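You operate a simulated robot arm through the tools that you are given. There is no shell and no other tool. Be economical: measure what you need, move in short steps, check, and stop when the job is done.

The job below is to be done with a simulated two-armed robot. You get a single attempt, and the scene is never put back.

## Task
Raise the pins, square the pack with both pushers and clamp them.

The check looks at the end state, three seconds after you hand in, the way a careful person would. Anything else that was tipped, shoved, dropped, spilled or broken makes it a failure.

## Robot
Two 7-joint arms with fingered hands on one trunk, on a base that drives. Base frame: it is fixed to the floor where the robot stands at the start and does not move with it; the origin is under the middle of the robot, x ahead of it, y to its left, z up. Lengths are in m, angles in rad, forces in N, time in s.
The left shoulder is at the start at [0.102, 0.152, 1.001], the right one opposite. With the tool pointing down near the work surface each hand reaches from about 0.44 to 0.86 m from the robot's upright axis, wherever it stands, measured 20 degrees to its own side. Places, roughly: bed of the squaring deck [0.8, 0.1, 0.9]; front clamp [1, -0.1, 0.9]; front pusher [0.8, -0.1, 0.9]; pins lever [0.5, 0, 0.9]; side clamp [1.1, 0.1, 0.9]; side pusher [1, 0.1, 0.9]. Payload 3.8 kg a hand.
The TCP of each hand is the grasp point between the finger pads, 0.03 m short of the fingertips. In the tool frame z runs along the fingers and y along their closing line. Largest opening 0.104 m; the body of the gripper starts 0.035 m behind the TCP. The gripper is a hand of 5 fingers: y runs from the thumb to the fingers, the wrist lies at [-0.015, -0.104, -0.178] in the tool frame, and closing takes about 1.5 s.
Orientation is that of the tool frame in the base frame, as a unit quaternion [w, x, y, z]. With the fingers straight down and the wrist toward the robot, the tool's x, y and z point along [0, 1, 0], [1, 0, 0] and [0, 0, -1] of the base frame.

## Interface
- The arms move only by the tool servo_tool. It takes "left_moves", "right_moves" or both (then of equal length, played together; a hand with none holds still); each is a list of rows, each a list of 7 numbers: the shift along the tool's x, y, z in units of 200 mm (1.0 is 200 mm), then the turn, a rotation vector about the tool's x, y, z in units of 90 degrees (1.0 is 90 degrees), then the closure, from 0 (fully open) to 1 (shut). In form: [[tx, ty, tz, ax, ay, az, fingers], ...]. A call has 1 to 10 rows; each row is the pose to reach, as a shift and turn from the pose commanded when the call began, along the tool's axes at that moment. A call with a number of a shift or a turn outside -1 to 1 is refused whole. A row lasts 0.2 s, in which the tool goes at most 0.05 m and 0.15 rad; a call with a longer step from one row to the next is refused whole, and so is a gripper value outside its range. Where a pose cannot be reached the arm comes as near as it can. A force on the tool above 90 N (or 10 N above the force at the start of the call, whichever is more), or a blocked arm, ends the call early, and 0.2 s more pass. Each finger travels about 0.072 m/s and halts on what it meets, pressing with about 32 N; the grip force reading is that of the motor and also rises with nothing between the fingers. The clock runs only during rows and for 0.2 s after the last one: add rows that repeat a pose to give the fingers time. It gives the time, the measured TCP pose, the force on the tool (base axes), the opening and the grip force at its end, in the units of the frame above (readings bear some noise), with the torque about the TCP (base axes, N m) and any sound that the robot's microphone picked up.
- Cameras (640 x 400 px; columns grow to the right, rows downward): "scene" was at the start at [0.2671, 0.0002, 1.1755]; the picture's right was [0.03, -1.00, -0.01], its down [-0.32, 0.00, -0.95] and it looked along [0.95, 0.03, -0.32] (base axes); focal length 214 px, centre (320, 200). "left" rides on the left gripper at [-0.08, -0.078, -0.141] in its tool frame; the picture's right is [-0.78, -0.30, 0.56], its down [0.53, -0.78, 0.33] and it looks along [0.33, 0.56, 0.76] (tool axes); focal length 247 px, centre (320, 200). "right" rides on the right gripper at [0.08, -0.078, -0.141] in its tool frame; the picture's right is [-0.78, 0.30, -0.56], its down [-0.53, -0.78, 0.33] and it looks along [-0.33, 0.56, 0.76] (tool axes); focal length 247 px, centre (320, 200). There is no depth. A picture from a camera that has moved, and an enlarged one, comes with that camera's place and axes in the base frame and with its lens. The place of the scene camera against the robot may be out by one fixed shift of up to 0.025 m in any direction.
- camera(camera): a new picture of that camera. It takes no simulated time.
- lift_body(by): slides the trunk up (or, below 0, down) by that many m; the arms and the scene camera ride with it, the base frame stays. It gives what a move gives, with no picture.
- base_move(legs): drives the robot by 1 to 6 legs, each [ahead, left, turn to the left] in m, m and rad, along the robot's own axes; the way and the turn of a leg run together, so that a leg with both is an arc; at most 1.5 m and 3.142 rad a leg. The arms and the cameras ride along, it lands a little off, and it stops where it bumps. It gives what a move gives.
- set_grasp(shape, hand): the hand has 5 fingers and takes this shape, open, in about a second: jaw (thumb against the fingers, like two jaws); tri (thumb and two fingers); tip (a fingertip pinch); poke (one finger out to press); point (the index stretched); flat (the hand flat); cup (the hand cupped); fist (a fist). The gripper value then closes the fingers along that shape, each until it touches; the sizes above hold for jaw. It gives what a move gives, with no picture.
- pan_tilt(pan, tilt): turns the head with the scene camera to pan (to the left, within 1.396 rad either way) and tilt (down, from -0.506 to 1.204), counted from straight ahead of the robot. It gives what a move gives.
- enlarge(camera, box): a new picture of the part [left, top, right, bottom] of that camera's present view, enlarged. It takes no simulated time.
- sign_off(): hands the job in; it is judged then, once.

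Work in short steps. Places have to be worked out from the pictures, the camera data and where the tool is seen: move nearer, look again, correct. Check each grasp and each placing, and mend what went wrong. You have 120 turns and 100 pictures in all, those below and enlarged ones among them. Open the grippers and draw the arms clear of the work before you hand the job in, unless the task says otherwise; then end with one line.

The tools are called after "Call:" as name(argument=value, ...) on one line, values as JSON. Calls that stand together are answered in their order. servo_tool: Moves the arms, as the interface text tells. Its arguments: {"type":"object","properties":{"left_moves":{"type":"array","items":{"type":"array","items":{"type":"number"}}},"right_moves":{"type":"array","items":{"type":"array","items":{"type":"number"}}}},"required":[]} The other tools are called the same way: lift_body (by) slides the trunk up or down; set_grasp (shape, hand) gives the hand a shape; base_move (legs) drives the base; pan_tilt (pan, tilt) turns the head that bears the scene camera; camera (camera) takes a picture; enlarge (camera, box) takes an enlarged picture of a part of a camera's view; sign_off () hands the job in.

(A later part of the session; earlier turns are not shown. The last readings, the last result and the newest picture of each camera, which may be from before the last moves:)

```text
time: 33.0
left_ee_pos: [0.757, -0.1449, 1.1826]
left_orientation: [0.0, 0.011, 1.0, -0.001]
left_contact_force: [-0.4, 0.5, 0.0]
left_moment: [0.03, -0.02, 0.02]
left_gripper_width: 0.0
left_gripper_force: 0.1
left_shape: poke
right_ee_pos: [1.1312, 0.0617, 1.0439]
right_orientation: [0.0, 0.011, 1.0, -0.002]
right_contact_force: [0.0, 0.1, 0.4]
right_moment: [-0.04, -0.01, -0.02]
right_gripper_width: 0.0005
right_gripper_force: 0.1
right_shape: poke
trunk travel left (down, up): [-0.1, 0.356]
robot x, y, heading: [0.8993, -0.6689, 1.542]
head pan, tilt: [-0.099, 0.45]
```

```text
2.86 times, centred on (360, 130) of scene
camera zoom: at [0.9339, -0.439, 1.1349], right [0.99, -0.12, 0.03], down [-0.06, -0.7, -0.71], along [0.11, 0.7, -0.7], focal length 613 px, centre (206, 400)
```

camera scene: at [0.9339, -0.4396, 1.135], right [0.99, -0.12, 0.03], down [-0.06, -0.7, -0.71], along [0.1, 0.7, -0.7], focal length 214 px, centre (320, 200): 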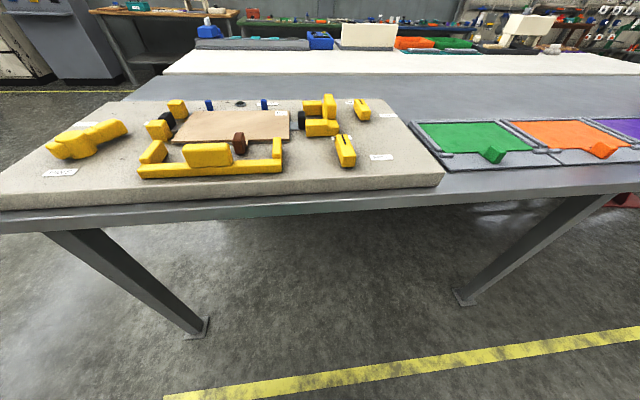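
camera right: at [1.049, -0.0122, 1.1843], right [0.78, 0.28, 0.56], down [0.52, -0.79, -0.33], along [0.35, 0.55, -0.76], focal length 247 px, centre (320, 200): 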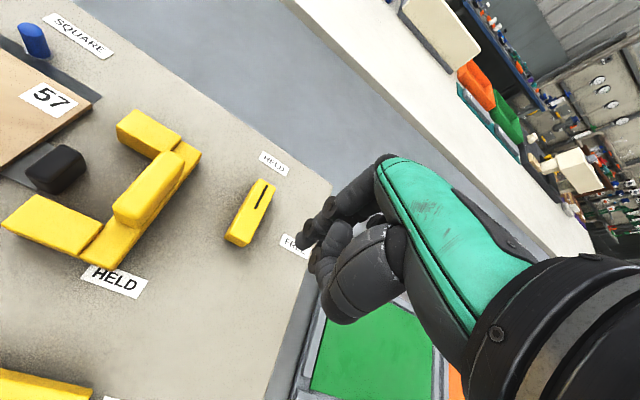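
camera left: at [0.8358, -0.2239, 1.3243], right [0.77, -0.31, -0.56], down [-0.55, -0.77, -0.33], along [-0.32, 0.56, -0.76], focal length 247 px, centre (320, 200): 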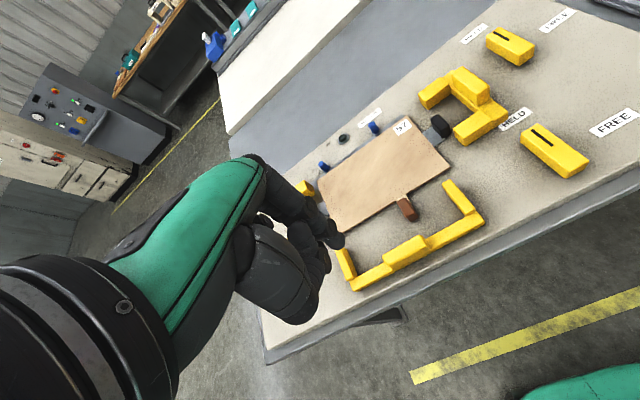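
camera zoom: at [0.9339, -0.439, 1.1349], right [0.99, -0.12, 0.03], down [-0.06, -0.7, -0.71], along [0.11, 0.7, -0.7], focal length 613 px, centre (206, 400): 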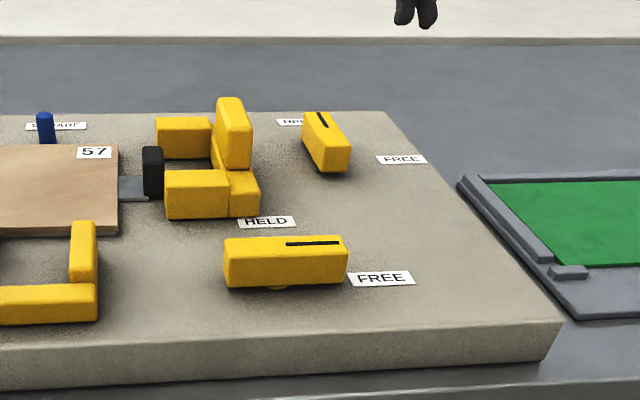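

The front clamp clearly reads FREE. I apply the same turn to the side clamp: descend, then push its near end toward -x.

Call:
servo_tool(right_moves=[[0, 0, 0.2, 0, 0, 0, 0], [0, 0, 0.4, 0, 0, 0, 0], [0, 0, 0.5, 0, 0, 0, 0], [0.07, 0.05, 0.5, 0, 0, 0, 0], [0.115, 0.03, 0.5, 0, 0, 0, 0], [0.16, 0.0, 0.5, 0, 0, 0, 0], [0.21, -0.01, 0.5, 0, 0, 0, 0]])

Call:
servo_tool(right_moves=[[0.05, 0.005, 0, 0, 0, 0, 0], [0.1, 0.03, 0, 0, 0, 0, 0], [0.135, 0.07, 0, 0, 0, 0, 0], [0.145, 0.105, 0, 0, 0, 0, 0]])

Call:
enlarge(camera="left", box=[400, 0, 640, 180])

Call:
enlarge(camera="scene", box=[260, 60, 460, 200])

```text
time: 34.6
left_ee_pos: [0.758, -0.1452, 1.1831]
left_orientation: [0.001, 0.01, 1.0, 0.0]
left_contact_force: [-0.2, 0.1, -0.4]
left_moment: [0.01, -0.03, -0.02]
left_gripper_width: 0.0
left_gripper_force: 0.0
left_shape: poke
right_ee_pos: [1.0884, 0.0612, 0.9419]
right_orientation: [0.0, 0.011, 1.0, 0.0]
right_contact_force: [-0.2, 0.4, 0.8]
right_moment: [-0.01, 0.0, -0.01]
right_gripper_width: 0.0
right_gripper_force: 0.0
right_shape: poke
trunk travel left (down, up): [-0.1, 0.356]
robot x, y, heading: [0.8974, -0.6699, 1.556]
head pan, tilt: [-0.099, 0.45]
```

```text
time: 35.6
left_ee_pos: [0.7577, -0.1451, 1.1835]
left_orientation: [0.0, 0.012, 1.0, 0.0]
left_contact_force: [0.1, -0.5, -0.1]
left_moment: [0.0, 0.02, 0.02]
left_gripper_width: 0.0
left_gripper_force: 0.0
left_shape: poke
right_ee_pos: [1.0608, 0.0839, 0.9422]
right_orientation: [0.0, 0.011, 1.0, 0.0]
right_contact_force: [-0.6, -0.6, -0.1]
right_moment: [0.04, 0.01, -0.02]
right_gripper_width: 0.0
right_gripper_force: 0.1
right_shape: poke
trunk travel left (down, up): [-0.1, 0.356]
robot x, y, heading: [0.9007, -0.6678, 1.547]
head pan, tilt: [-0.099, 0.45]
```

```text
2.22 times, centred on (520, 90) of left
camera zoom: at [0.8357, -0.2237, 1.3242], right [0.77, -0.31, -0.56], down [-0.55, -0.77, -0.33], along [-0.32, 0.56, -0.76], focal length 549 px, centre (-124, 444)
```

zoom: 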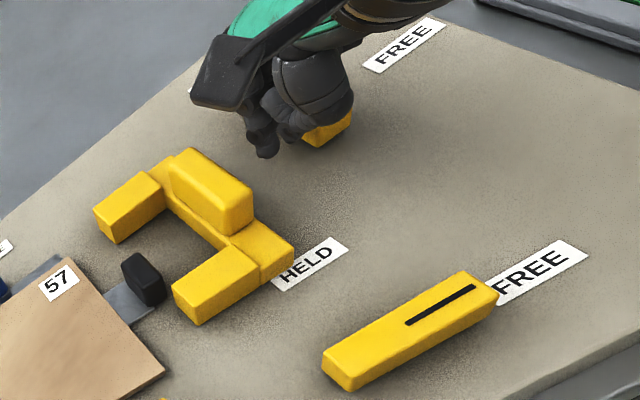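

```text
2.86 times, centred on (360, 130) of scene
camera zoom: at [0.9337, -0.4395, 1.135], right [0.99, -0.12, 0.03], down [-0.06, -0.7, -0.71], along [0.11, 0.7, -0.7], focal length 613 px, centre (206, 400)
```

zoom: 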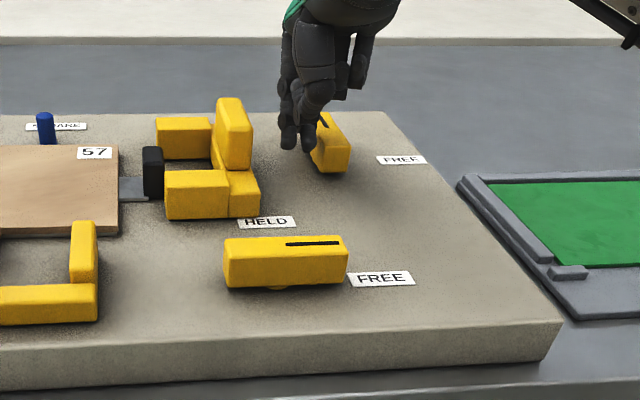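

The side clamp has not turned; my finger passed just in front of its near end, so the bar sits a bit farther out. I go back around its end to the +x side and push about 15 mm deeper.

Call:
servo_tool(right_moves=[[0, -0.18, 0, 0, 0, 0, 0], [-0.19, -0.2, 0, 0, 0, 0, 0], [-0.385, -0.18, 0, 0, 0, 0, 0], [-0.385, 0.005, 0, 0, 0, 0, 0], [-0.28, -0.005, 0, 0, 0, 0, 0], [-0.235, -0.03, 0, 0, 0, 0, 0], [-0.195, -0.05, 0, 0, 0, 0, 0]])

Call:
enlarge(camera="left", box=[400, 0, 640, 180])

Call:
enlarge(camera="scene", box=[260, 60, 460, 200])

```text
time: 37.2
left_ee_pos: [0.7562, -0.1462, 1.1812]
left_orientation: [0.0, 0.011, 1.0, 0.001]
left_contact_force: [0.0, -0.3, 0.0]
left_moment: [0.0, 0.02, 0.0]
left_gripper_width: 0.0
left_gripper_force: 0.1
left_shape: poke
right_ee_pos: [1.0995, 0.0726, 0.9438]
right_orientation: [0.0, 0.011, 1.0, 0.0]
right_contact_force: [0.4, 0.0, -0.2]
right_moment: [-0.02, 0.0, 0.0]
right_gripper_width: 0.0001
right_gripper_force: 0.1
right_shape: poke
trunk travel left (down, up): [-0.1, 0.356]
robot x, y, heading: [0.8973, -0.6724, 1.554]
head pan, tilt: [-0.099, 0.45]
```

```text
2.22 times, centred on (520, 90) of left
camera zoom: at [0.8356, -0.2237, 1.3242], right [0.77, -0.31, -0.56], down [-0.55, -0.77, -0.33], along [-0.32, 0.56, -0.76], focal length 549 px, centre (-124, 444)
```

zoom: 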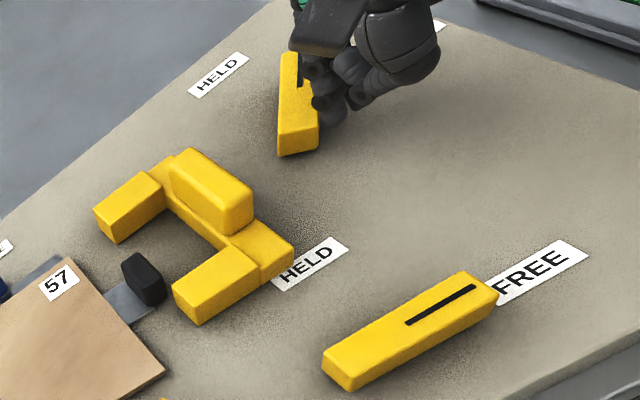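

```text
2.86 times, centred on (360, 130) of scene
camera zoom: at [0.9337, -0.4395, 1.135], right [0.99, -0.12, 0.03], down [-0.06, -0.7, -0.71], along [0.11, 0.7, -0.7], focal length 613 px, centre (206, 400)
```

zoom: 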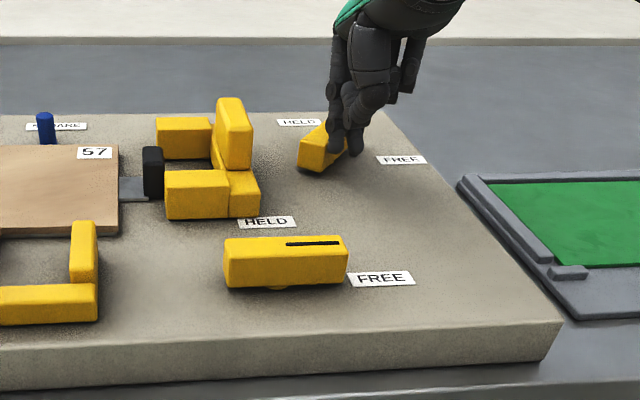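

The side clamp is turning now. I continue around the arc to FREE.

Call:
servo_tool(right_moves=[[0.04, -0.013, 0, 0, 0, 0, 0], [0.08, -0.013, 0, 0, 0, 0, 0], [0.12, 0.0, 0, 0, 0, 0, 0], [0.16, 0.037, 0, 0, 0, 0, 0], [0.175, 0.07, 0, 0, 0, 0, 0], [0.18, 0.085, 0, 0, 0, 0, 0]])

Call:
enlarge(camera="scene", box=[260, 60, 460, 200])

```text
time: 38.6
left_ee_pos: [0.7571, -0.1456, 1.1822]
left_orientation: [0.0, 0.012, 1.0, 0.0]
left_contact_force: [0.7, -0.3, 0.1]
left_moment: [0.01, 0.0, 0.03]
left_gripper_width: 0.0
left_gripper_force: 0.0
left_shape: poke
right_ee_pos: [1.0642, 0.0901, 0.9446]
right_orientation: [0.0, 0.01, 1.0, 0.001]
right_contact_force: [0.2, -1.2, 0.6]
right_moment: [-0.02, 0.0, 0.02]
right_gripper_width: 0.0
right_gripper_force: 0.0
right_shape: poke
trunk travel left (down, up): [-0.1, 0.356]
robot x, y, heading: [0.9021, -0.6696, 1.553]
head pan, tilt: [-0.099, 0.45]
```

```text
2.86 times, centred on (360, 130) of scene
camera zoom: at [0.9338, -0.44, 1.1351], right [0.99, -0.12, 0.03], down [-0.06, -0.7, -0.71], along [0.11, 0.7, -0.7], focal length 613 px, centre (206, 400)
```

zoom: 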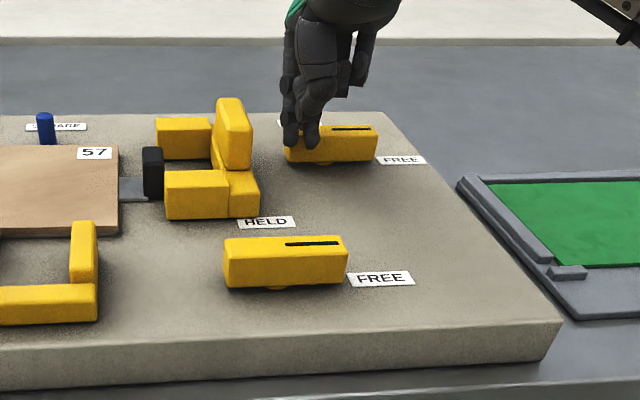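

Both clamps are FREE. I move the right hand -y to (1.064, 0.052), raise it slightly, and look from above to line up with the side pusher's handle block.

Call:
servo_tool(right_moves=[[0.0, -0.1, 0, 0, 0, 0, 0], [0.0, -0.19, -0.06, 0, 0, 0, 0]])

Call:
camera(camera="right")

Call:
camera(camera="left")

Call:
enlarge(camera="scene", box=[130, 60, 430, 210])

```text
time: 39.2
left_ee_pos: [0.7576, -0.1461, 1.1833]
left_orientation: [0.0, 0.011, 1.0, 0.0]
left_contact_force: [0.4, 0.3, 0.2]
left_moment: [-0.01, 0.03, 0.0]
left_gripper_width: 0.0
left_gripper_force: 0.1
left_shape: poke
right_ee_pos: [1.0623, 0.0523, 0.9549]
right_orientation: [0.0, 0.012, 1.0, 0.0]
right_contact_force: [-1.2, -0.1, -0.1]
right_moment: [-0.02, 0.04, 0.0]
right_gripper_width: 0.0
right_gripper_force: 0.1
right_shape: poke
trunk travel left (down, up): [-0.1, 0.356]
robot x, y, heading: [0.8982, -0.6712, 1.547]
head pan, tilt: [-0.099, 0.45]
```

```text
57 pictures are left
camera right: at [0.9809, -0.0235, 1.0962], right [0.78, 0.28, 0.56], down [0.52, -0.79, -0.33], along [0.35, 0.55, -0.76], focal length 247 px, centre (320, 200)
```

right: 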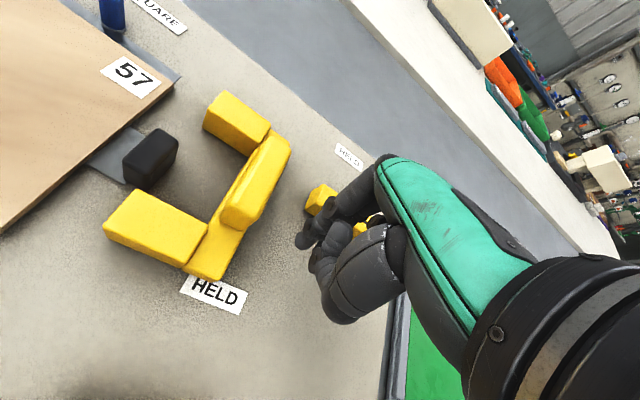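

```text
56 pictures are left
camera left: at [0.8357, -0.2247, 1.3247], right [0.77, -0.31, -0.56], down [-0.55, -0.76, -0.33], along [-0.32, 0.56, -0.76], focal length 247 px, centre (320, 200)
```

left: 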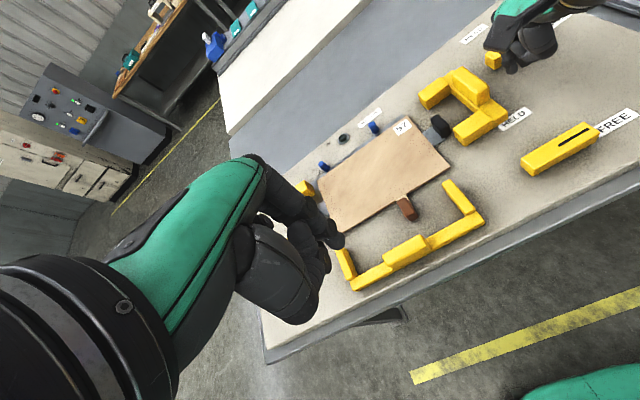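

```text
2.13 times, centred on (280, 135) of scene
camera zoom: at [0.9338, -0.4402, 1.1353], right [0.99, -0.12, 0.03], down [-0.06, -0.7, -0.71], along [0.1, 0.7, -0.7], focal length 458 px, centre (405, 339)
```

zoom: 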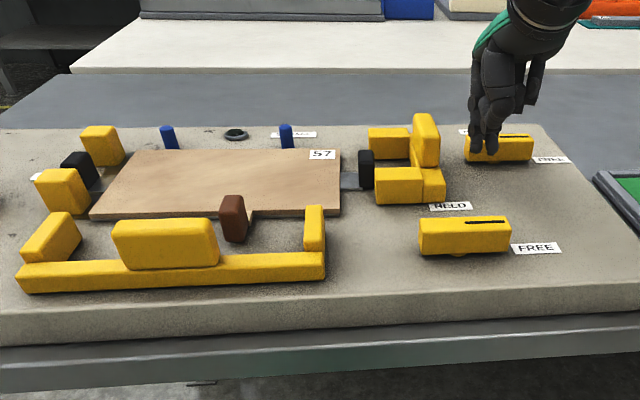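

The side clamp is clear of the path. The side pusher's handle block is at about (1.0, 0.06), and my fingers are on its +x side. I push -x in small steps to see whether it moves.

Call:
servo_tool(right_moves=[[0.08, 0.02, 0, 0, 0, 0, 0], [0.14, 0.03, 0, 0, 0, 0, 0], [0.18, 0.03, 0, 0, 0, 0, 0], [0.22, 0.03, 0, 0, 0, 0, 0], [0.26, 0.03, 0, 0, 0, 0, 0]])

Call:
enlarge(camera="scene", box=[130, 60, 430, 210])

```text
time: 40.4
left_ee_pos: [0.7569, -0.1454, 1.1822]
left_orientation: [0.0, 0.01, 1.0, -0.001]
left_contact_force: [-1.1, -0.6, 0.0]
left_moment: [-0.01, 0.0, -0.01]
left_gripper_width: 0.0001
left_gripper_force: 0.0
left_shape: poke
right_ee_pos: [1.0096, 0.0594, 0.9557]
right_orientation: [0.0, 0.01, 1.0, 0.0]
right_contact_force: [0.1, 0.1, 0.5]
right_moment: [0.02, 0.03, -0.02]
right_gripper_width: 0.0002
right_gripper_force: 0.1
right_shape: poke
trunk travel left (down, up): [-0.1, 0.356]
robot x, y, heading: [0.9007, -0.6694, 1.55]
head pan, tilt: [-0.099, 0.45]
```

```text
2.13 times, centred on (280, 135) of scene
camera zoom: at [0.9333, -0.4396, 1.1351], right [0.99, -0.12, 0.03], down [-0.06, -0.7, -0.71], along [0.11, 0.7, -0.7], focal length 458 px, centre (405, 339)
```

zoom: 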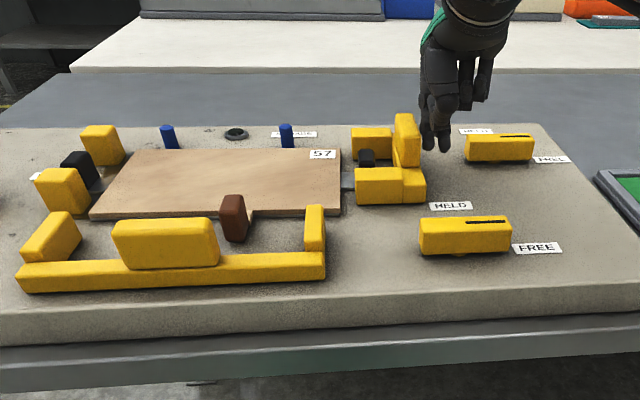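

The side pusher slides freely; its arms are now about 17 mm from the pack. I continue in small steps.

Call:
servo_tool(right_moves=[[0.03, 0, 0, 0, 0, 0, 0], [0.06, 0, 0, 0, 0, 0, 0], [0.09, 0, 0, 0, 0, 0, 0], [0.12, 0, 0, 0, 0, 0, 0]])

Call:
enlarge(camera="scene", box=[130, 60, 430, 210])

```text
time: 41.4
left_ee_pos: [0.7594, -0.1446, 1.1831]
left_orientation: [-0.002, 0.012, 1.0, 0.0]
left_contact_force: [-0.5, -0.8, 0.2]
left_moment: [0.04, -0.02, 0.0]
left_gripper_width: 0.0
left_gripper_force: 0.1
left_shape: poke
right_ee_pos: [0.9907, 0.0592, 0.9545]
right_orientation: [0.0, 0.014, 1.0, 0.0]
right_contact_force: [7.7, 0.3, 1.0]
right_moment: [-0.01, -0.05, -0.02]
right_gripper_width: 0.0001
right_gripper_force: 0.0
right_shape: poke
trunk travel left (down, up): [-0.1, 0.356]
robot x, y, heading: [0.8982, -0.6699, 1.549]
head pan, tilt: [-0.099, 0.45]
```

```text
2.13 times, centred on (280, 135) of scene
camera zoom: at [0.9357, -0.4395, 1.135], right [0.99, -0.12, 0.03], down [-0.06, -0.7, -0.71], along [0.1, 0.7, -0.7], focal length 458 px, centre (405, 339)
```

zoom: 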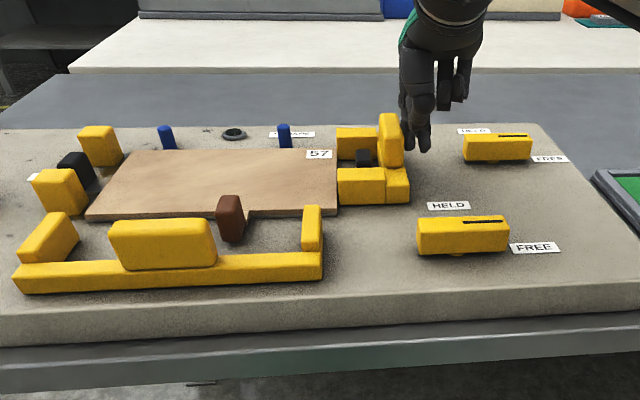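

The arms touch the pack (7.7 N). I keep pushing slowly to bring the pack against the near stops.

Call:
servo_tool(right_moves=[[0.02, 0, 0, 0, 0, 0, 0], [0.04, 0, 0, 0, 0, 0, 0], [0.06, 0, 0, 0, 0, 0, 0]])

Call:
enlarge(camera="scene", box=[130, 60, 430, 210])

```text
time: 42.2
left_ee_pos: [0.7589, -0.1451, 1.1832]
left_orientation: [-0.001, 0.012, 1.0, 0.0]
left_contact_force: [-0.1, 0.0, -0.3]
left_moment: [0.02, 0.02, -0.01]
left_gripper_width: 0.0002
left_gripper_force: 0.1
left_shape: poke
right_ee_pos: [0.9779, 0.0607, 0.9546]
right_orientation: [-0.001, 0.013, 1.0, -0.001]
right_contact_force: [8.0, 0.2, 0.4]
right_moment: [0.02, -0.02, -0.04]
right_gripper_width: 0.0001
right_gripper_force: 0.1
right_shape: poke
trunk travel left (down, up): [-0.1, 0.356]
robot x, y, heading: [0.8988, -0.6677, 1.547]
head pan, tilt: [-0.099, 0.45]
```

```text
2.13 times, centred on (280, 135) of scene
camera zoom: at [0.9357, -0.4395, 1.135], right [0.99, -0.12, 0.03], down [-0.06, -0.7, -0.71], along [0.1, 0.7, -0.7], focal length 458 px, centre (405, 339)
```

zoom: 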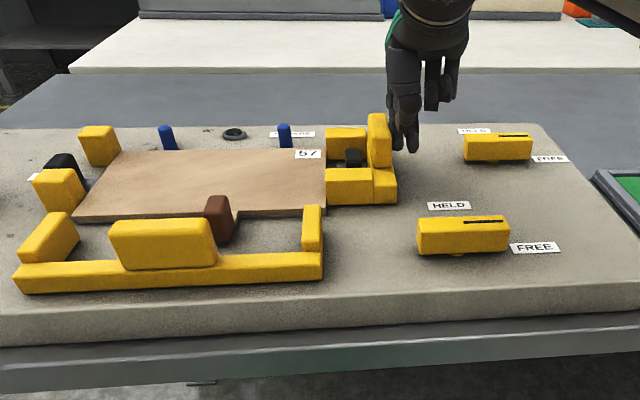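

The pack slides steadily with 8 N, and its near edge is close to the stops. I continue in 3 mm steps, watching the force.

Call:
servo_tool(right_moves=[[0.015, 0, 0, 0, 0, 0, 0], [0.03, 0, 0, 0, 0, 0, 0], [0.045, 0, 0, 0, 0, 0, 0]])

Call:
enlarge(camera="scene", box=[130, 60, 430, 210])

```text
time: 43.0
left_ee_pos: [0.7636, -0.1453, 1.1835]
left_orientation: [-0.002, 0.013, 1.0, -0.001]
left_contact_force: [0.4, 0.6, 0.0]
left_moment: [0.02, -0.01, 0.01]
left_gripper_width: 0.0
left_gripper_force: 0.1
left_shape: poke
right_ee_pos: [0.9744, 0.0618, 0.9541]
right_orientation: [-0.002, 0.015, 1.0, 0.0]
right_contact_force: [29.0, 2.2, 0.1]
right_moment: [0.06, -0.16, -0.17]
right_gripper_width: 0.0
right_gripper_force: 0.1
right_shape: poke
trunk travel left (down, up): [-0.1, 0.356]
robot x, y, heading: [0.9003, -0.6697, 1.546]
head pan, tilt: [-0.099, 0.45]
```

```text
2.13 times, centred on (280, 135) of scene
camera zoom: at [0.9395, -0.4391, 1.1348], right [0.99, -0.12, 0.03], down [-0.06, -0.7, -0.71], along [0.1, 0.7, -0.7], focal length 458 px, centre (405, 339)
```

zoom: 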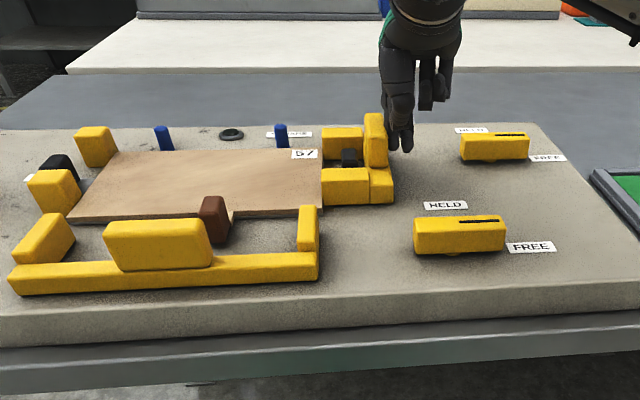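

At 29 N the pack is seated on the near stops. I relax the right hand slightly while keeping it in place. I also set the left hand to jaw so the backs of its fingers can push the front pusher's handle (about (0.776, -0.117)) in +y.

Call:
servo_tool(right_moves=[[-0.03, 0, 0, 0, 0, 0, 0]])

Call:
set_grasp(hand="left", shape="jaw")

Call:
servo_tool(left_moves=[[-0.03, -0.2, 0.05, 0, 0, 0, 0], [-0.06, -0.4, 0.1, 0, 0, 0, 0], [-0.06, -0.42, 0.3, 0, 0, 0, 0], [-0.06, -0.42, 0.5, 0, 0, 0, 0], [-0.06, -0.42, 0.7, 0, 0, 0, 0]])

Call:
camera(camera="scene")

Call:
camera(camera="left")

```text
time: 43.4
left_ee_pos: [0.7609, -0.1447, 1.1823]
left_orientation: [-0.001, 0.011, 1.0, -0.001]
left_contact_force: [-0.7, 0.1, 0.4]
left_moment: [0.01, -0.03, 0.01]
left_gripper_width: 0.0001
left_gripper_force: 0.0
left_shape: poke
right_ee_pos: [0.9762, 0.061, 0.9552]
right_orientation: [-0.001, 0.013, 1.0, 0.0]
right_contact_force: [23.0, 2.9, 0.1]
right_moment: [0.06, -0.16, -0.14]
right_gripper_width: 0.0001
right_gripper_force: 0.0
right_shape: poke
trunk travel left (down, up): [-0.1, 0.356]
robot x, y, heading: [0.9, -0.6678, 1.546]
head pan, tilt: [-0.099, 0.45]
```

```text
time: 44.3
left_ee_pos: [0.7626, -0.1438, 1.1817]
left_orientation: [-0.002, 0.011, 1.0, -0.001]
left_contact_force: [0.8, 0.3, 0.3]
left_moment: [0.01, -0.02, -0.02]
left_gripper_width: 0.1041
left_gripper_force: 0.0
left_shape: jaw
right_ee_pos: [0.9768, 0.0618, 0.9544]
right_orientation: [-0.002, 0.012, 1.0, 0.001]
right_contact_force: [22.4, 3.7, 0.6]
right_moment: [0.02, -0.12, -0.13]
right_gripper_width: 0.0
right_gripper_force: 0.0
right_shape: poke
trunk travel left (down, up): [-0.1, 0.356]
robot x, y, heading: [0.9008, -0.6745, 1.543]
head pan, tilt: [-0.099, 0.45]
```

```text
time: 45.5
left_ee_pos: [0.771, -0.2289, 1.0406]
left_orientation: [-0.001, 0.011, 1.0, -0.001]
left_contact_force: [0.1, -0.4, -0.3]
left_moment: [0.03, 0.0, 0.01]
left_gripper_width: 0.1041
left_gripper_force: 0.1
left_shape: jaw
right_ee_pos: [0.9761, 0.0608, 0.9541]
right_orientation: [-0.001, 0.012, 1.0, -0.001]
right_contact_force: [21.9, 3.5, 0.9]
right_moment: [0.07, -0.14, -0.11]
right_gripper_width: 0.0
right_gripper_force: 0.0
right_shape: poke
trunk travel left (down, up): [-0.1, 0.356]
robot x, y, heading: [0.8953, -0.6706, 1.547]
head pan, tilt: [-0.099, 0.45]
```

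```text
50 pictures are left
camera scene: at [0.9372, -0.4388, 1.1348], right [0.99, -0.12, 0.03], down [-0.06, -0.7, -0.71], along [0.1, 0.7, -0.7], focal length 214 px, centre (320, 200)
```

scene: 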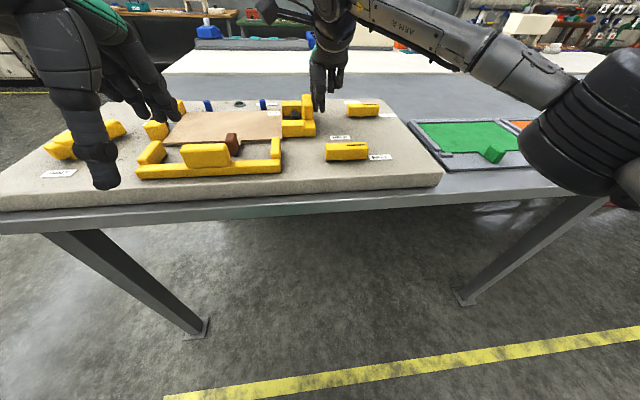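

```text
49 pictures are left
camera left: at [0.8498, -0.3078, 1.1836], right [0.77, -0.31, -0.56], down [-0.55, -0.77, -0.33], along [-0.32, 0.56, -0.76], focal length 247 px, centre (320, 200)
```

left: 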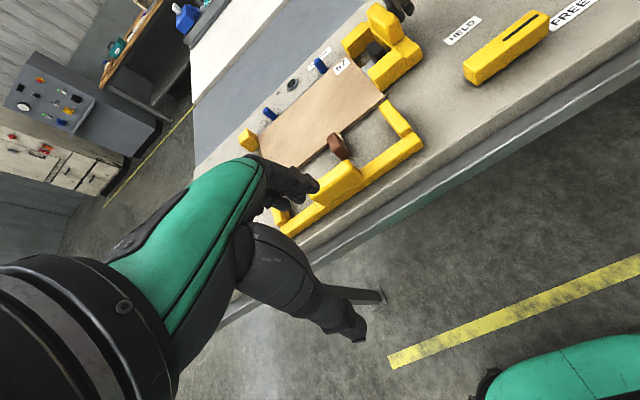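

The open fingers would come down too near the handle. I close the jaw so the fingertips sit at the TCP (y -0.23), then descend outside the handle.

Call:
servo_tool(left_moves=[[0, 0, 0, 0, 0, 0, 0.3], [0, 0, 0, 0, 0, 0, 0.7], [0, 0, 0, 0, 0, 0, 1], [0, 0, 0, 0, 0, 0, 1], [0, 0, 0.0, 0, 0, 0, 1], [0, 0, 0.1, 0, 0, 0, 1], [0, 0, 0.25, 0, 0, 0, 1], [0, 0, 0.4, 0, 0, 0, 1]])

Call:
camera(camera="scene")

Call:
camera(camera="left")

```text
time: 47.3
left_ee_pos: [0.7712, -0.2281, 0.9634]
left_orientation: [-0.002, 0.012, 1.0, 0.0]
left_contact_force: [0.7, 0.7, 0.2]
left_moment: [0.0, 0.0, 0.02]
left_gripper_width: 0.0
left_gripper_force: 32.5
left_shape: jaw
right_ee_pos: [0.9766, 0.061, 0.9538]
right_orientation: [-0.002, 0.013, 1.0, -0.002]
right_contact_force: [22.0, 2.6, 0.2]
right_moment: [0.03, -0.11, -0.13]
right_gripper_width: 0.0
right_gripper_force: 0.0
right_shape: poke
trunk travel left (down, up): [-0.1, 0.356]
robot x, y, heading: [0.8974, -0.6696, 1.549]
head pan, tilt: [-0.099, 0.45]
```

```text
48 pictures are left
camera scene: at [0.9373, -0.439, 1.1348], right [0.99, -0.12, 0.03], down [-0.06, -0.7, -0.71], along [0.1, 0.7, -0.7], focal length 214 px, centre (320, 200)
```

scene: 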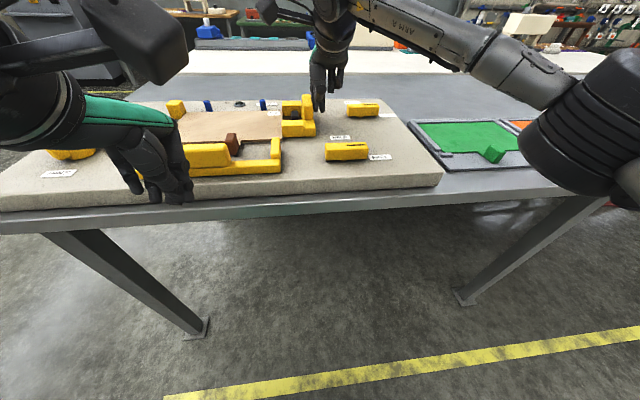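

```text
47 pictures are left
camera left: at [0.8503, -0.3069, 1.1044], right [0.77, -0.31, -0.56], down [-0.55, -0.76, -0.33], along [-0.32, 0.56, -0.76], focal length 247 px, centre (320, 200)
```

left: 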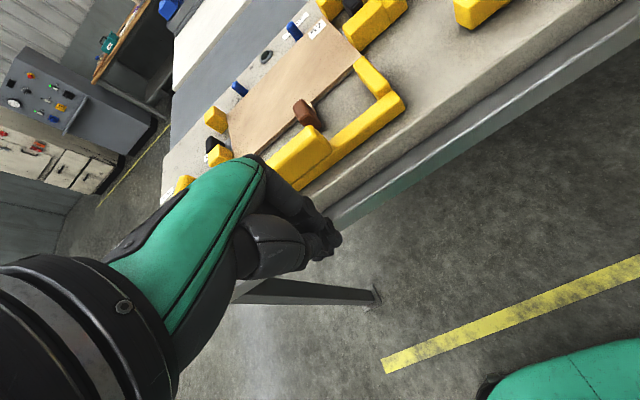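

The closed fist is outside the front pusher, whose handle centre is near (0.787, -0.147). I line up at x 0.785, ease the right hand's preload, and start pushing +y.

Call:
servo_tool(left_moves=[[-0.07, 0.05, 0.06, 0, 0, 0, 1], [-0.07, 0.15, 0.06, 0, 0, 0, 1], [-0.07, 0.2, 0.06, 0, 0, 0, 1], [-0.07, 0.23, 0.06, 0, 0, 0, 1], [-0.07, 0.26, 0.06, 0, 0, 0, 1]], right_moves=[[-0.03, 0, 0, 0, 0, 0, 0], [-0.06, 0, 0, 0, 0, 0, 0], [-0.06, 0, 0, 0, 0, 0, 0], [-0.06, 0, 0, 0, 0, 0, 0], [-0.06, 0, 0, 0, 0, 0, 0]])

Call:
enlarge(camera="scene", box=[130, 60, 430, 210])

Call:
camera(camera="left")

```text
time: 48.5
left_ee_pos: [0.7821, -0.1774, 0.951]
left_orientation: [-0.001, 0.01, 1.0, 0.0]
left_contact_force: [0.5, -0.5, -0.7]
left_moment: [0.05, 0.06, 0.01]
left_gripper_width: 0.0001
left_gripper_force: 32.3
left_shape: jaw
right_ee_pos: [0.9837, 0.0597, 0.955]
right_orientation: [0.0, 0.01, 1.0, 0.001]
right_contact_force: [0.1, 0.1, 0.7]
right_moment: [0.01, -0.01, 0.01]
right_gripper_width: 0.0
right_gripper_force: 0.1
right_shape: poke
trunk travel left (down, up): [-0.1, 0.356]
robot x, y, heading: [0.8974, -0.6719, 1.551]
head pan, tilt: [-0.099, 0.45]
```

```text
2.13 times, centred on (280, 135) of scene
camera zoom: at [0.9338, -0.4394, 1.135], right [0.99, -0.12, 0.03], down [-0.06, -0.7, -0.71], along [0.1, 0.7, -0.7], focal length 458 px, centre (405, 339)
```

zoom: 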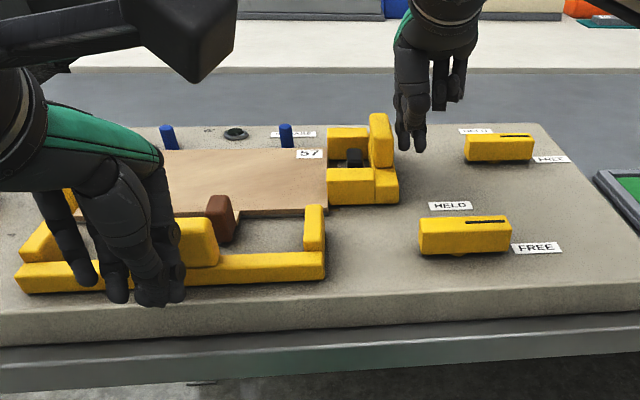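

```text
45 pictures are left
camera left: at [0.8609, -0.2569, 1.0925], right [0.77, -0.31, -0.56], down [-0.55, -0.77, -0.33], along [-0.32, 0.56, -0.76], focal length 247 px, centre (320, 200)
```

left: 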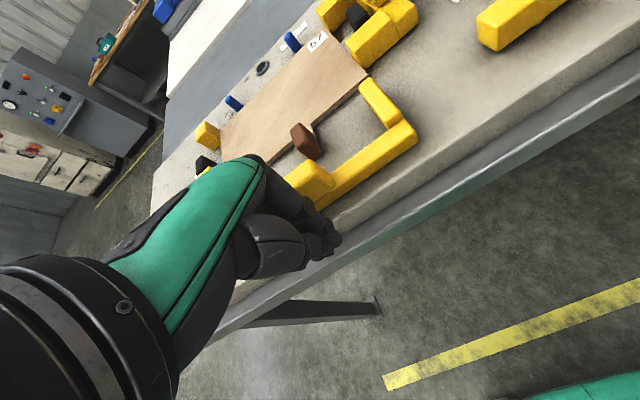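

No contact yet. I shift 8 mm in +x to centre on the handle and keep advancing in +y.

Call:
servo_tool(left_moves=[[-0.04, 0.04, 0, 0, 0, 0, 1], [-0.04, 0.08, 0, 0, 0, 0, 1], [-0.04, 0.12, 0, 0, 0, 0, 1], [-0.04, 0.15, 0, 0, 0, 0, 1], [-0.04, 0.18, 0, 0, 0, 0, 1]])

Call:
enlarge(camera="scene", box=[130, 60, 430, 210])

```text
time: 49.7
left_ee_pos: [0.7914, -0.1415, 0.9505]
left_orientation: [0.0, 0.012, 1.0, -0.001]
left_contact_force: [1.0, 0.7, -0.1]
left_moment: [-0.01, -0.01, -0.02]
left_gripper_width: 0.0
left_gripper_force: 32.0
left_shape: jaw
right_ee_pos: [0.9838, 0.0604, 0.9543]
right_orientation: [0.0, 0.012, 1.0, -0.001]
right_contact_force: [0.1, 0.5, 0.1]
right_moment: [-0.02, -0.01, 0.03]
right_gripper_width: 0.0
right_gripper_force: 0.0
right_shape: poke
trunk travel left (down, up): [-0.1, 0.356]
robot x, y, heading: [0.8953, -0.6669, 1.544]
head pan, tilt: [-0.099, 0.45]
```

```text
2.13 times, centred on (280, 135) of scene
camera zoom: at [0.9339, -0.4392, 1.1349], right [0.99, -0.12, 0.03], down [-0.06, -0.7, -0.71], along [0.11, 0.7, -0.7], focal length 458 px, centre (405, 339)
```

zoom: 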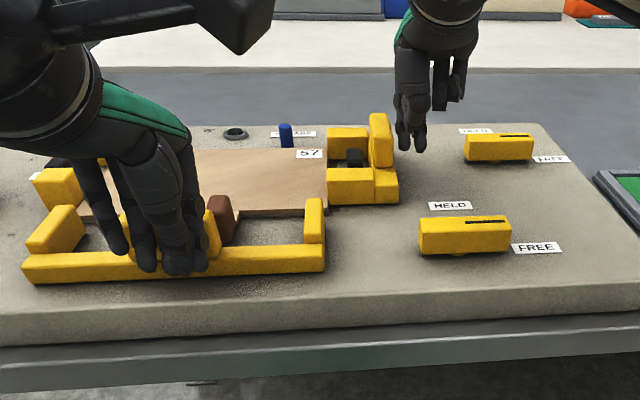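

The front pusher is sliding (about 8 mm so far, light force). I continue in 5 mm steps.

Call:
servo_tool(left_moves=[[0, 0.025, 0, 0, 0, 0, 1], [0, 0.05, 0, 0, 0, 0, 1], [0, 0.075, 0, 0, 0, 0, 1]])

Call:
enlarge(camera="scene", box=[130, 60, 430, 210])

```text
time: 50.5
left_ee_pos: [0.7921, -0.1275, 0.9504]
left_orientation: [-0.001, 0.011, 1.0, 0.0]
left_contact_force: [0.1, -1.0, 0.2]
left_moment: [0.01, 0.01, 0.0]
left_gripper_width: 0.0002
left_gripper_force: 32.5
left_shape: jaw
right_ee_pos: [0.9852, 0.0603, 0.9549]
right_orientation: [0.0, 0.012, 1.0, -0.001]
right_contact_force: [0.2, 0.0, 0.4]
right_moment: [-0.01, 0.0, 0.0]
right_gripper_width: 0.0001
right_gripper_force: 0.1
right_shape: poke
trunk travel left (down, up): [-0.1, 0.356]
robot x, y, heading: [0.8913, -0.6682, 1.544]
head pan, tilt: [-0.099, 0.45]
```

```text
2.13 times, centred on (280, 135) of scene
camera zoom: at [0.9339, -0.4394, 1.1349], right [0.99, -0.12, 0.03], down [-0.06, -0.7, -0.71], along [0.11, 0.7, -0.7], focal length 458 px, centre (405, 339)
```

zoom: 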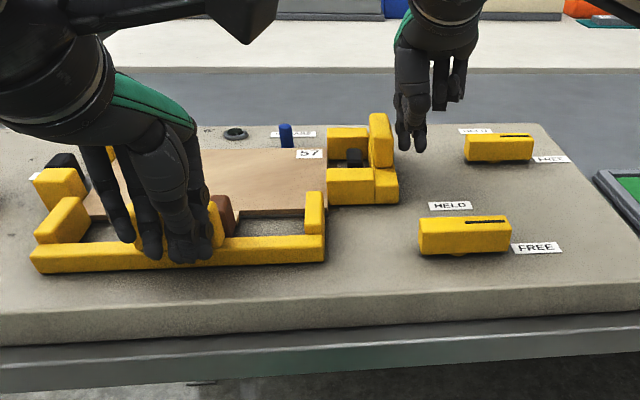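

It's still moving freely. The near arm passes close to a near stop cube, so I take two more small steps and check closely.

Call:
servo_tool(left_moves=[[0, 0.025, 0, 0, 0, 0, 1], [0, 0.05, 0, 0, 0, 0, 1]])

Call:
enlarge(camera="scene", box=[130, 80, 290, 190])

Call:
enlarge(camera="left", box=[160, 0, 440, 200])

```text
time: 51.1
left_ee_pos: [0.7913, -0.1174, 0.9509]
left_orientation: [0.0, 0.01, 1.0, 0.0]
left_contact_force: [-0.2, -7.1, 3.4]
left_moment: [0.05, 0.04, 0.09]
left_gripper_width: 0.0002
left_gripper_force: 31.7
left_shape: jaw
right_ee_pos: [0.9848, 0.0587, 0.9562]
right_orientation: [-0.001, 0.011, 1.0, 0.0]
right_contact_force: [0.7, 0.5, -0.1]
right_moment: [0.01, 0.01, 0.02]
right_gripper_width: 0.0001
right_gripper_force: 0.0
right_shape: poke
trunk travel left (down, up): [-0.1, 0.356]
robot x, y, heading: [0.8949, -0.6703, 1.55]
head pan, tilt: [-0.099, 0.45]
```

```text
3.64 times, centred on (210, 135) of scene
camera zoom: at [0.9339, -0.4404, 1.1353], right [0.99, -0.12, 0.03], down [-0.06, -0.7, -0.71], along [0.1, 0.7, -0.7], focal length 780 px, centre (720, 436)
```

zoom: 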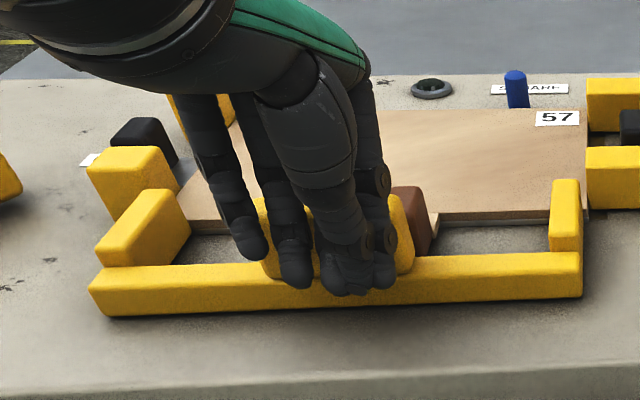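

```text
2.00 times, centred on (300, 100) of left
camera zoom: at [0.8705, -0.1966, 1.0931], right [0.77, -0.31, -0.56], down [-0.55, -0.76, -0.33], along [-0.32, 0.56, -0.76], focal length 494 px, centre (360, 400)
```

zoom: 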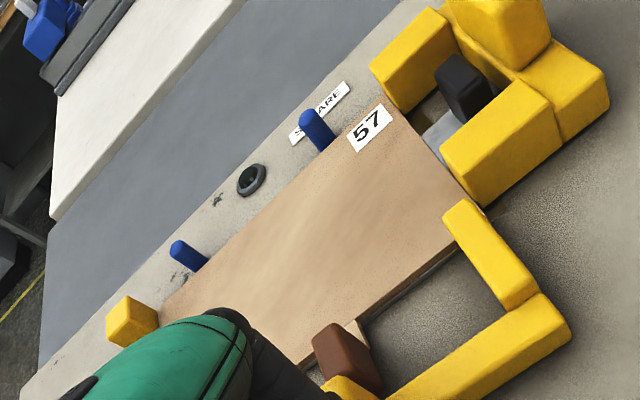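

Both front arms appear to touch the pack (7 N). I continue in 3 mm steps until the pack seats on the pins.

Call:
servo_tool(left_moves=[[0, 0.015, 0, 0, 0, 0, 1], [0, 0.03, 0, 0, 0, 0, 1], [0, 0.045, 0, 0, 0, 0, 1]])

Call:
enlarge(camera="left", box=[160, 0, 440, 200])

```text
time: 51.9
left_ee_pos: [0.7917, -0.1102, 0.9516]
left_orientation: [0.0, 0.011, 1.0, 0.0]
left_contact_force: [-0.2, -10.3, 3.1]
left_moment: [0.04, 0.06, 0.14]
left_gripper_width: 0.0
left_gripper_force: 32.1
left_shape: jaw
right_ee_pos: [0.9845, 0.0578, 0.9566]
right_orientation: [-0.001, 0.011, 1.0, 0.0]
right_contact_force: [0.4, -0.3, -0.6]
right_moment: [0.0, 0.02, -0.01]
right_gripper_width: 0.0001
right_gripper_force: 0.2
right_shape: poke
trunk travel left (down, up): [-0.1, 0.356]
robot x, y, heading: [0.8923, -0.6704, 1.546]
head pan, tilt: [-0.099, 0.45]
```

```text
2.00 times, centred on (300, 100) of left
camera zoom: at [0.8704, -0.189, 1.0931], right [0.77, -0.31, -0.56], down [-0.55, -0.76, -0.33], along [-0.32, 0.56, -0.76], focal length 494 px, centre (360, 400)
```

zoom: 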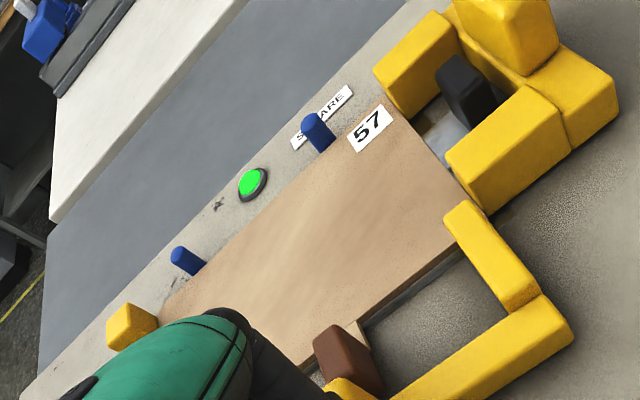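

The SQUARE lamp has lit green. I press 3 mm more to confirm the pack is really on the pins.

Call:
servo_tool(left_moves=[[0, 0.008, 0, 0, 0, 0, 1], [0, 0.016, 0, 0, 0, 0, 1]])

Call:
enlarge(camera="left", box=[160, 0, 440, 200])

```text
time: 52.5
left_ee_pos: [0.7916, -0.1068, 0.9519]
left_orientation: [0.0, 0.012, 1.0, 0.001]
left_contact_force: [0.0, -13.9, 3.5]
left_moment: [0.01, 0.06, 0.16]
left_gripper_width: 0.0
left_gripper_force: 32.4
left_shape: jaw
right_ee_pos: [0.9851, 0.0573, 0.9583]
right_orientation: [0.001, 0.012, 1.0, 0.001]
right_contact_force: [-0.1, -1.1, 0.0]
right_moment: [-0.03, -0.02, 0.02]
right_gripper_width: 0.0001
right_gripper_force: 0.1
right_shape: poke
trunk travel left (down, up): [-0.1, 0.356]
robot x, y, heading: [0.8967, -0.6733, 1.55]
head pan, tilt: [-0.099, 0.45]
```

```text
2.00 times, centred on (300, 100) of left
camera zoom: at [0.8705, -0.1862, 1.0937], right [0.77, -0.31, -0.56], down [-0.55, -0.76, -0.33], along [-0.32, 0.56, -0.76], focal length 494 px, centre (360, 400)
```

zoom: 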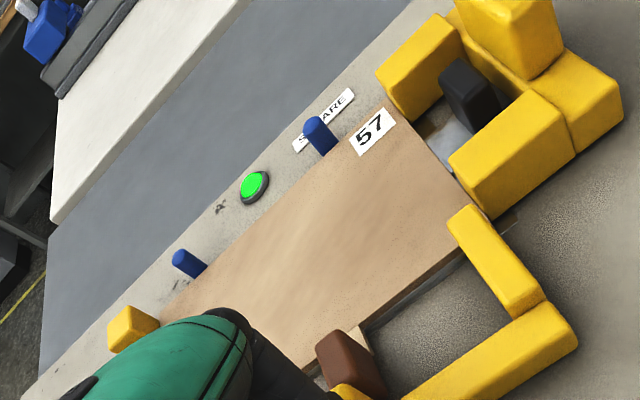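

13.9 N and the lamp is green: the pack is seated. The left hand stays put. The right hand re-presses the side pusher lightly, then lifts away and goes to the -y side of the side clamp's FREE end.

Call:
servo_tool(right_moves=[[0.02, 0, 0, 0, 0, 0, 0], [0.04, 0, 0, 0, 0, 0, 0]])

Call:
servo_tool(right_moves=[[-0.15, 0, 0, 0, 0, 0, 0], [-0.2, -0.03, -0.2, 0, 0, 0, 0], [-0.4, -0.04, -0.25, 0, 0, 0, 0], [-0.6, -0.03, -0.25, 0, 0, 0, 0], [-0.68, -0.02, -0.1, 0, 0, 0, 0], [-0.68, -0.02, 0.06, 0, 0, 0, 0]])

Call:
enlarge(camera="scene", box=[190, 60, 430, 210])

```text
time: 53.1
left_ee_pos: [0.793, -0.1073, 0.9517]
left_orientation: [-0.001, 0.011, 1.0, 0.0]
left_contact_force: [-3.6, -14.2, 4.7]
left_moment: [0.04, 0.08, 0.27]
left_gripper_width: 0.0
left_gripper_force: 32.4
left_shape: jaw
right_ee_pos: [0.9784, 0.0583, 0.9573]
right_orientation: [0.0, 0.012, 1.0, 0.001]
right_contact_force: [5.4, 1.2, -0.3]
right_moment: [0.0, -0.02, -0.06]
right_gripper_width: 0.0003
right_gripper_force: 0.0
right_shape: poke
trunk travel left (down, up): [-0.1, 0.356]
robot x, y, heading: [0.8931, -0.6695, 1.551]
head pan, tilt: [-0.099, 0.45]
```

```text
time: 54.5
left_ee_pos: [0.7922, -0.1068, 0.9506]
left_orientation: [0.0, 0.011, 1.0, 0.001]
left_contact_force: [-0.8, -10.6, 6.8]
left_moment: [0.08, 0.13, 0.15]
left_gripper_width: 0.0
left_gripper_force: 32.1
left_shape: jaw
right_ee_pos: [1.1107, 0.0522, 0.9447]
right_orientation: [0.0, 0.011, 1.0, 0.001]
right_contact_force: [0.4, 0.2, -0.2]
right_moment: [-0.01, 0.02, 0.0]
right_gripper_width: 0.0
right_gripper_force: 0.1
right_shape: poke
trunk travel left (down, up): [-0.1, 0.356]
robot x, y, heading: [0.8972, -0.6684, 1.546]
head pan, tilt: [-0.099, 0.45]
```

```text
2.67 times, centred on (310, 135) of scene
camera zoom: at [0.934, -0.4421, 1.1356], right [0.99, -0.12, 0.03], down [-0.06, -0.7, -0.71], along [0.1, 0.71, -0.7], focal length 572 px, centre (347, 373)
```

zoom: 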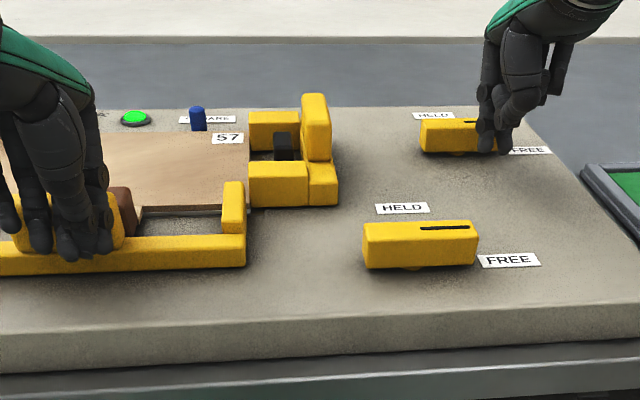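

The lamp stays green and the right finger is on the -y side of the side clamp's +x end. I push it counter-clockwise toward HELD.

Call:
servo_tool(right_moves=[[-0.01, 0.1, 0, 0, 0, 0, 0], [-0.015, 0.16, 0, 0, 0, 0, 0], [-0.035, 0.19, 0, 0, 0, 0, 0], [-0.055, 0.225, 0, 0, 0, 0, 0], [-0.07, 0.265, 0, 0, 0, 0, 0], [-0.075, 0.305, 0, 0, 0, 0, 0], [-0.065, 0.345, 0, 0, 0, 0, 0], [-0.04, 0.385, 0, 0, 0, 0, 0]])

Call:
enlarge(camera="scene", box=[190, 60, 430, 210])

```text
time: 56.3
left_ee_pos: [0.7911, -0.107, 0.9516]
left_orientation: [0.001, 0.011, 1.0, 0.001]
left_contact_force: [-1.9, -9.8, 8.6]
left_moment: [0.14, 0.13, 0.15]
left_gripper_width: 0.0
left_gripper_force: 31.3
left_shape: jaw
right_ee_pos: [1.1227, 0.1288, 0.9464]
right_orientation: [0.0, 0.011, 1.0, 0.001]
right_contact_force: [0.0, -0.4, 0.0]
right_moment: [0.02, -0.05, -0.01]
right_gripper_width: 0.0
right_gripper_force: 0.1
right_shape: poke
trunk travel left (down, up): [-0.1, 0.356]
robot x, y, heading: [0.897, -0.6664, 1.543]
head pan, tilt: [-0.099, 0.45]
```

```text
2.67 times, centred on (310, 135) of scene
camera zoom: at [0.9338, -0.4422, 1.1357], right [0.99, -0.12, 0.03], down [-0.06, -0.7, -0.71], along [0.11, 0.71, -0.7], focal length 572 px, centre (347, 373)
```

zoom: 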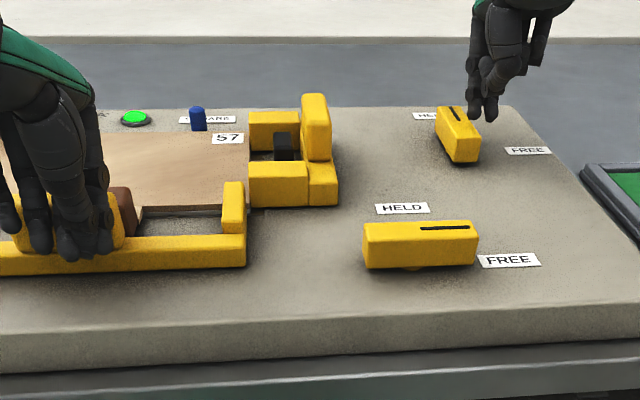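

It's almost at HELD. I press a little more in -x to make sure it reaches its end, then look at it from above with the right camera.

Call:
servo_tool(right_moves=[[0.03, 0.01, 0, 0, 0, 0, 0], [0.06, 0.01, 0, 0, 0, 0, 0], [0.08, 0.01, 0, 0, 0, 0, 0]])

Call:
enlarge(camera="scene", box=[190, 60, 430, 210])

```text
time: 57.1
left_ee_pos: [0.7973, -0.107, 0.9519]
left_orientation: [-0.002, 0.012, 1.0, 0.001]
left_contact_force: [-4.4, -11.2, 7.7]
left_moment: [0.11, 0.14, 0.26]
left_gripper_width: 0.0001
left_gripper_force: 32.5
left_shape: jaw
right_ee_pos: [1.1184, 0.1308, 0.9446]
right_orientation: [0.003, 0.017, 1.0, 0.002]
right_contact_force: [32.4, 5.6, 2.7]
right_moment: [0.12, -0.74, -0.08]
right_gripper_width: 0.0
right_gripper_force: 0.1
right_shape: poke
trunk travel left (down, up): [-0.1, 0.356]
robot x, y, heading: [0.8959, -0.6718, 1.547]
head pan, tilt: [-0.099, 0.45]
```

```text
2.67 times, centred on (310, 135) of scene
camera zoom: at [0.9392, -0.4421, 1.1357], right [0.99, -0.12, 0.03], down [-0.06, -0.7, -0.71], along [0.1, 0.71, -0.7], focal length 572 px, centre (347, 373)
```

zoom: 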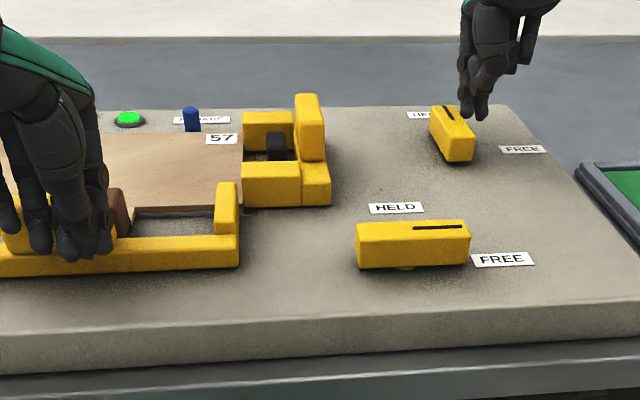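

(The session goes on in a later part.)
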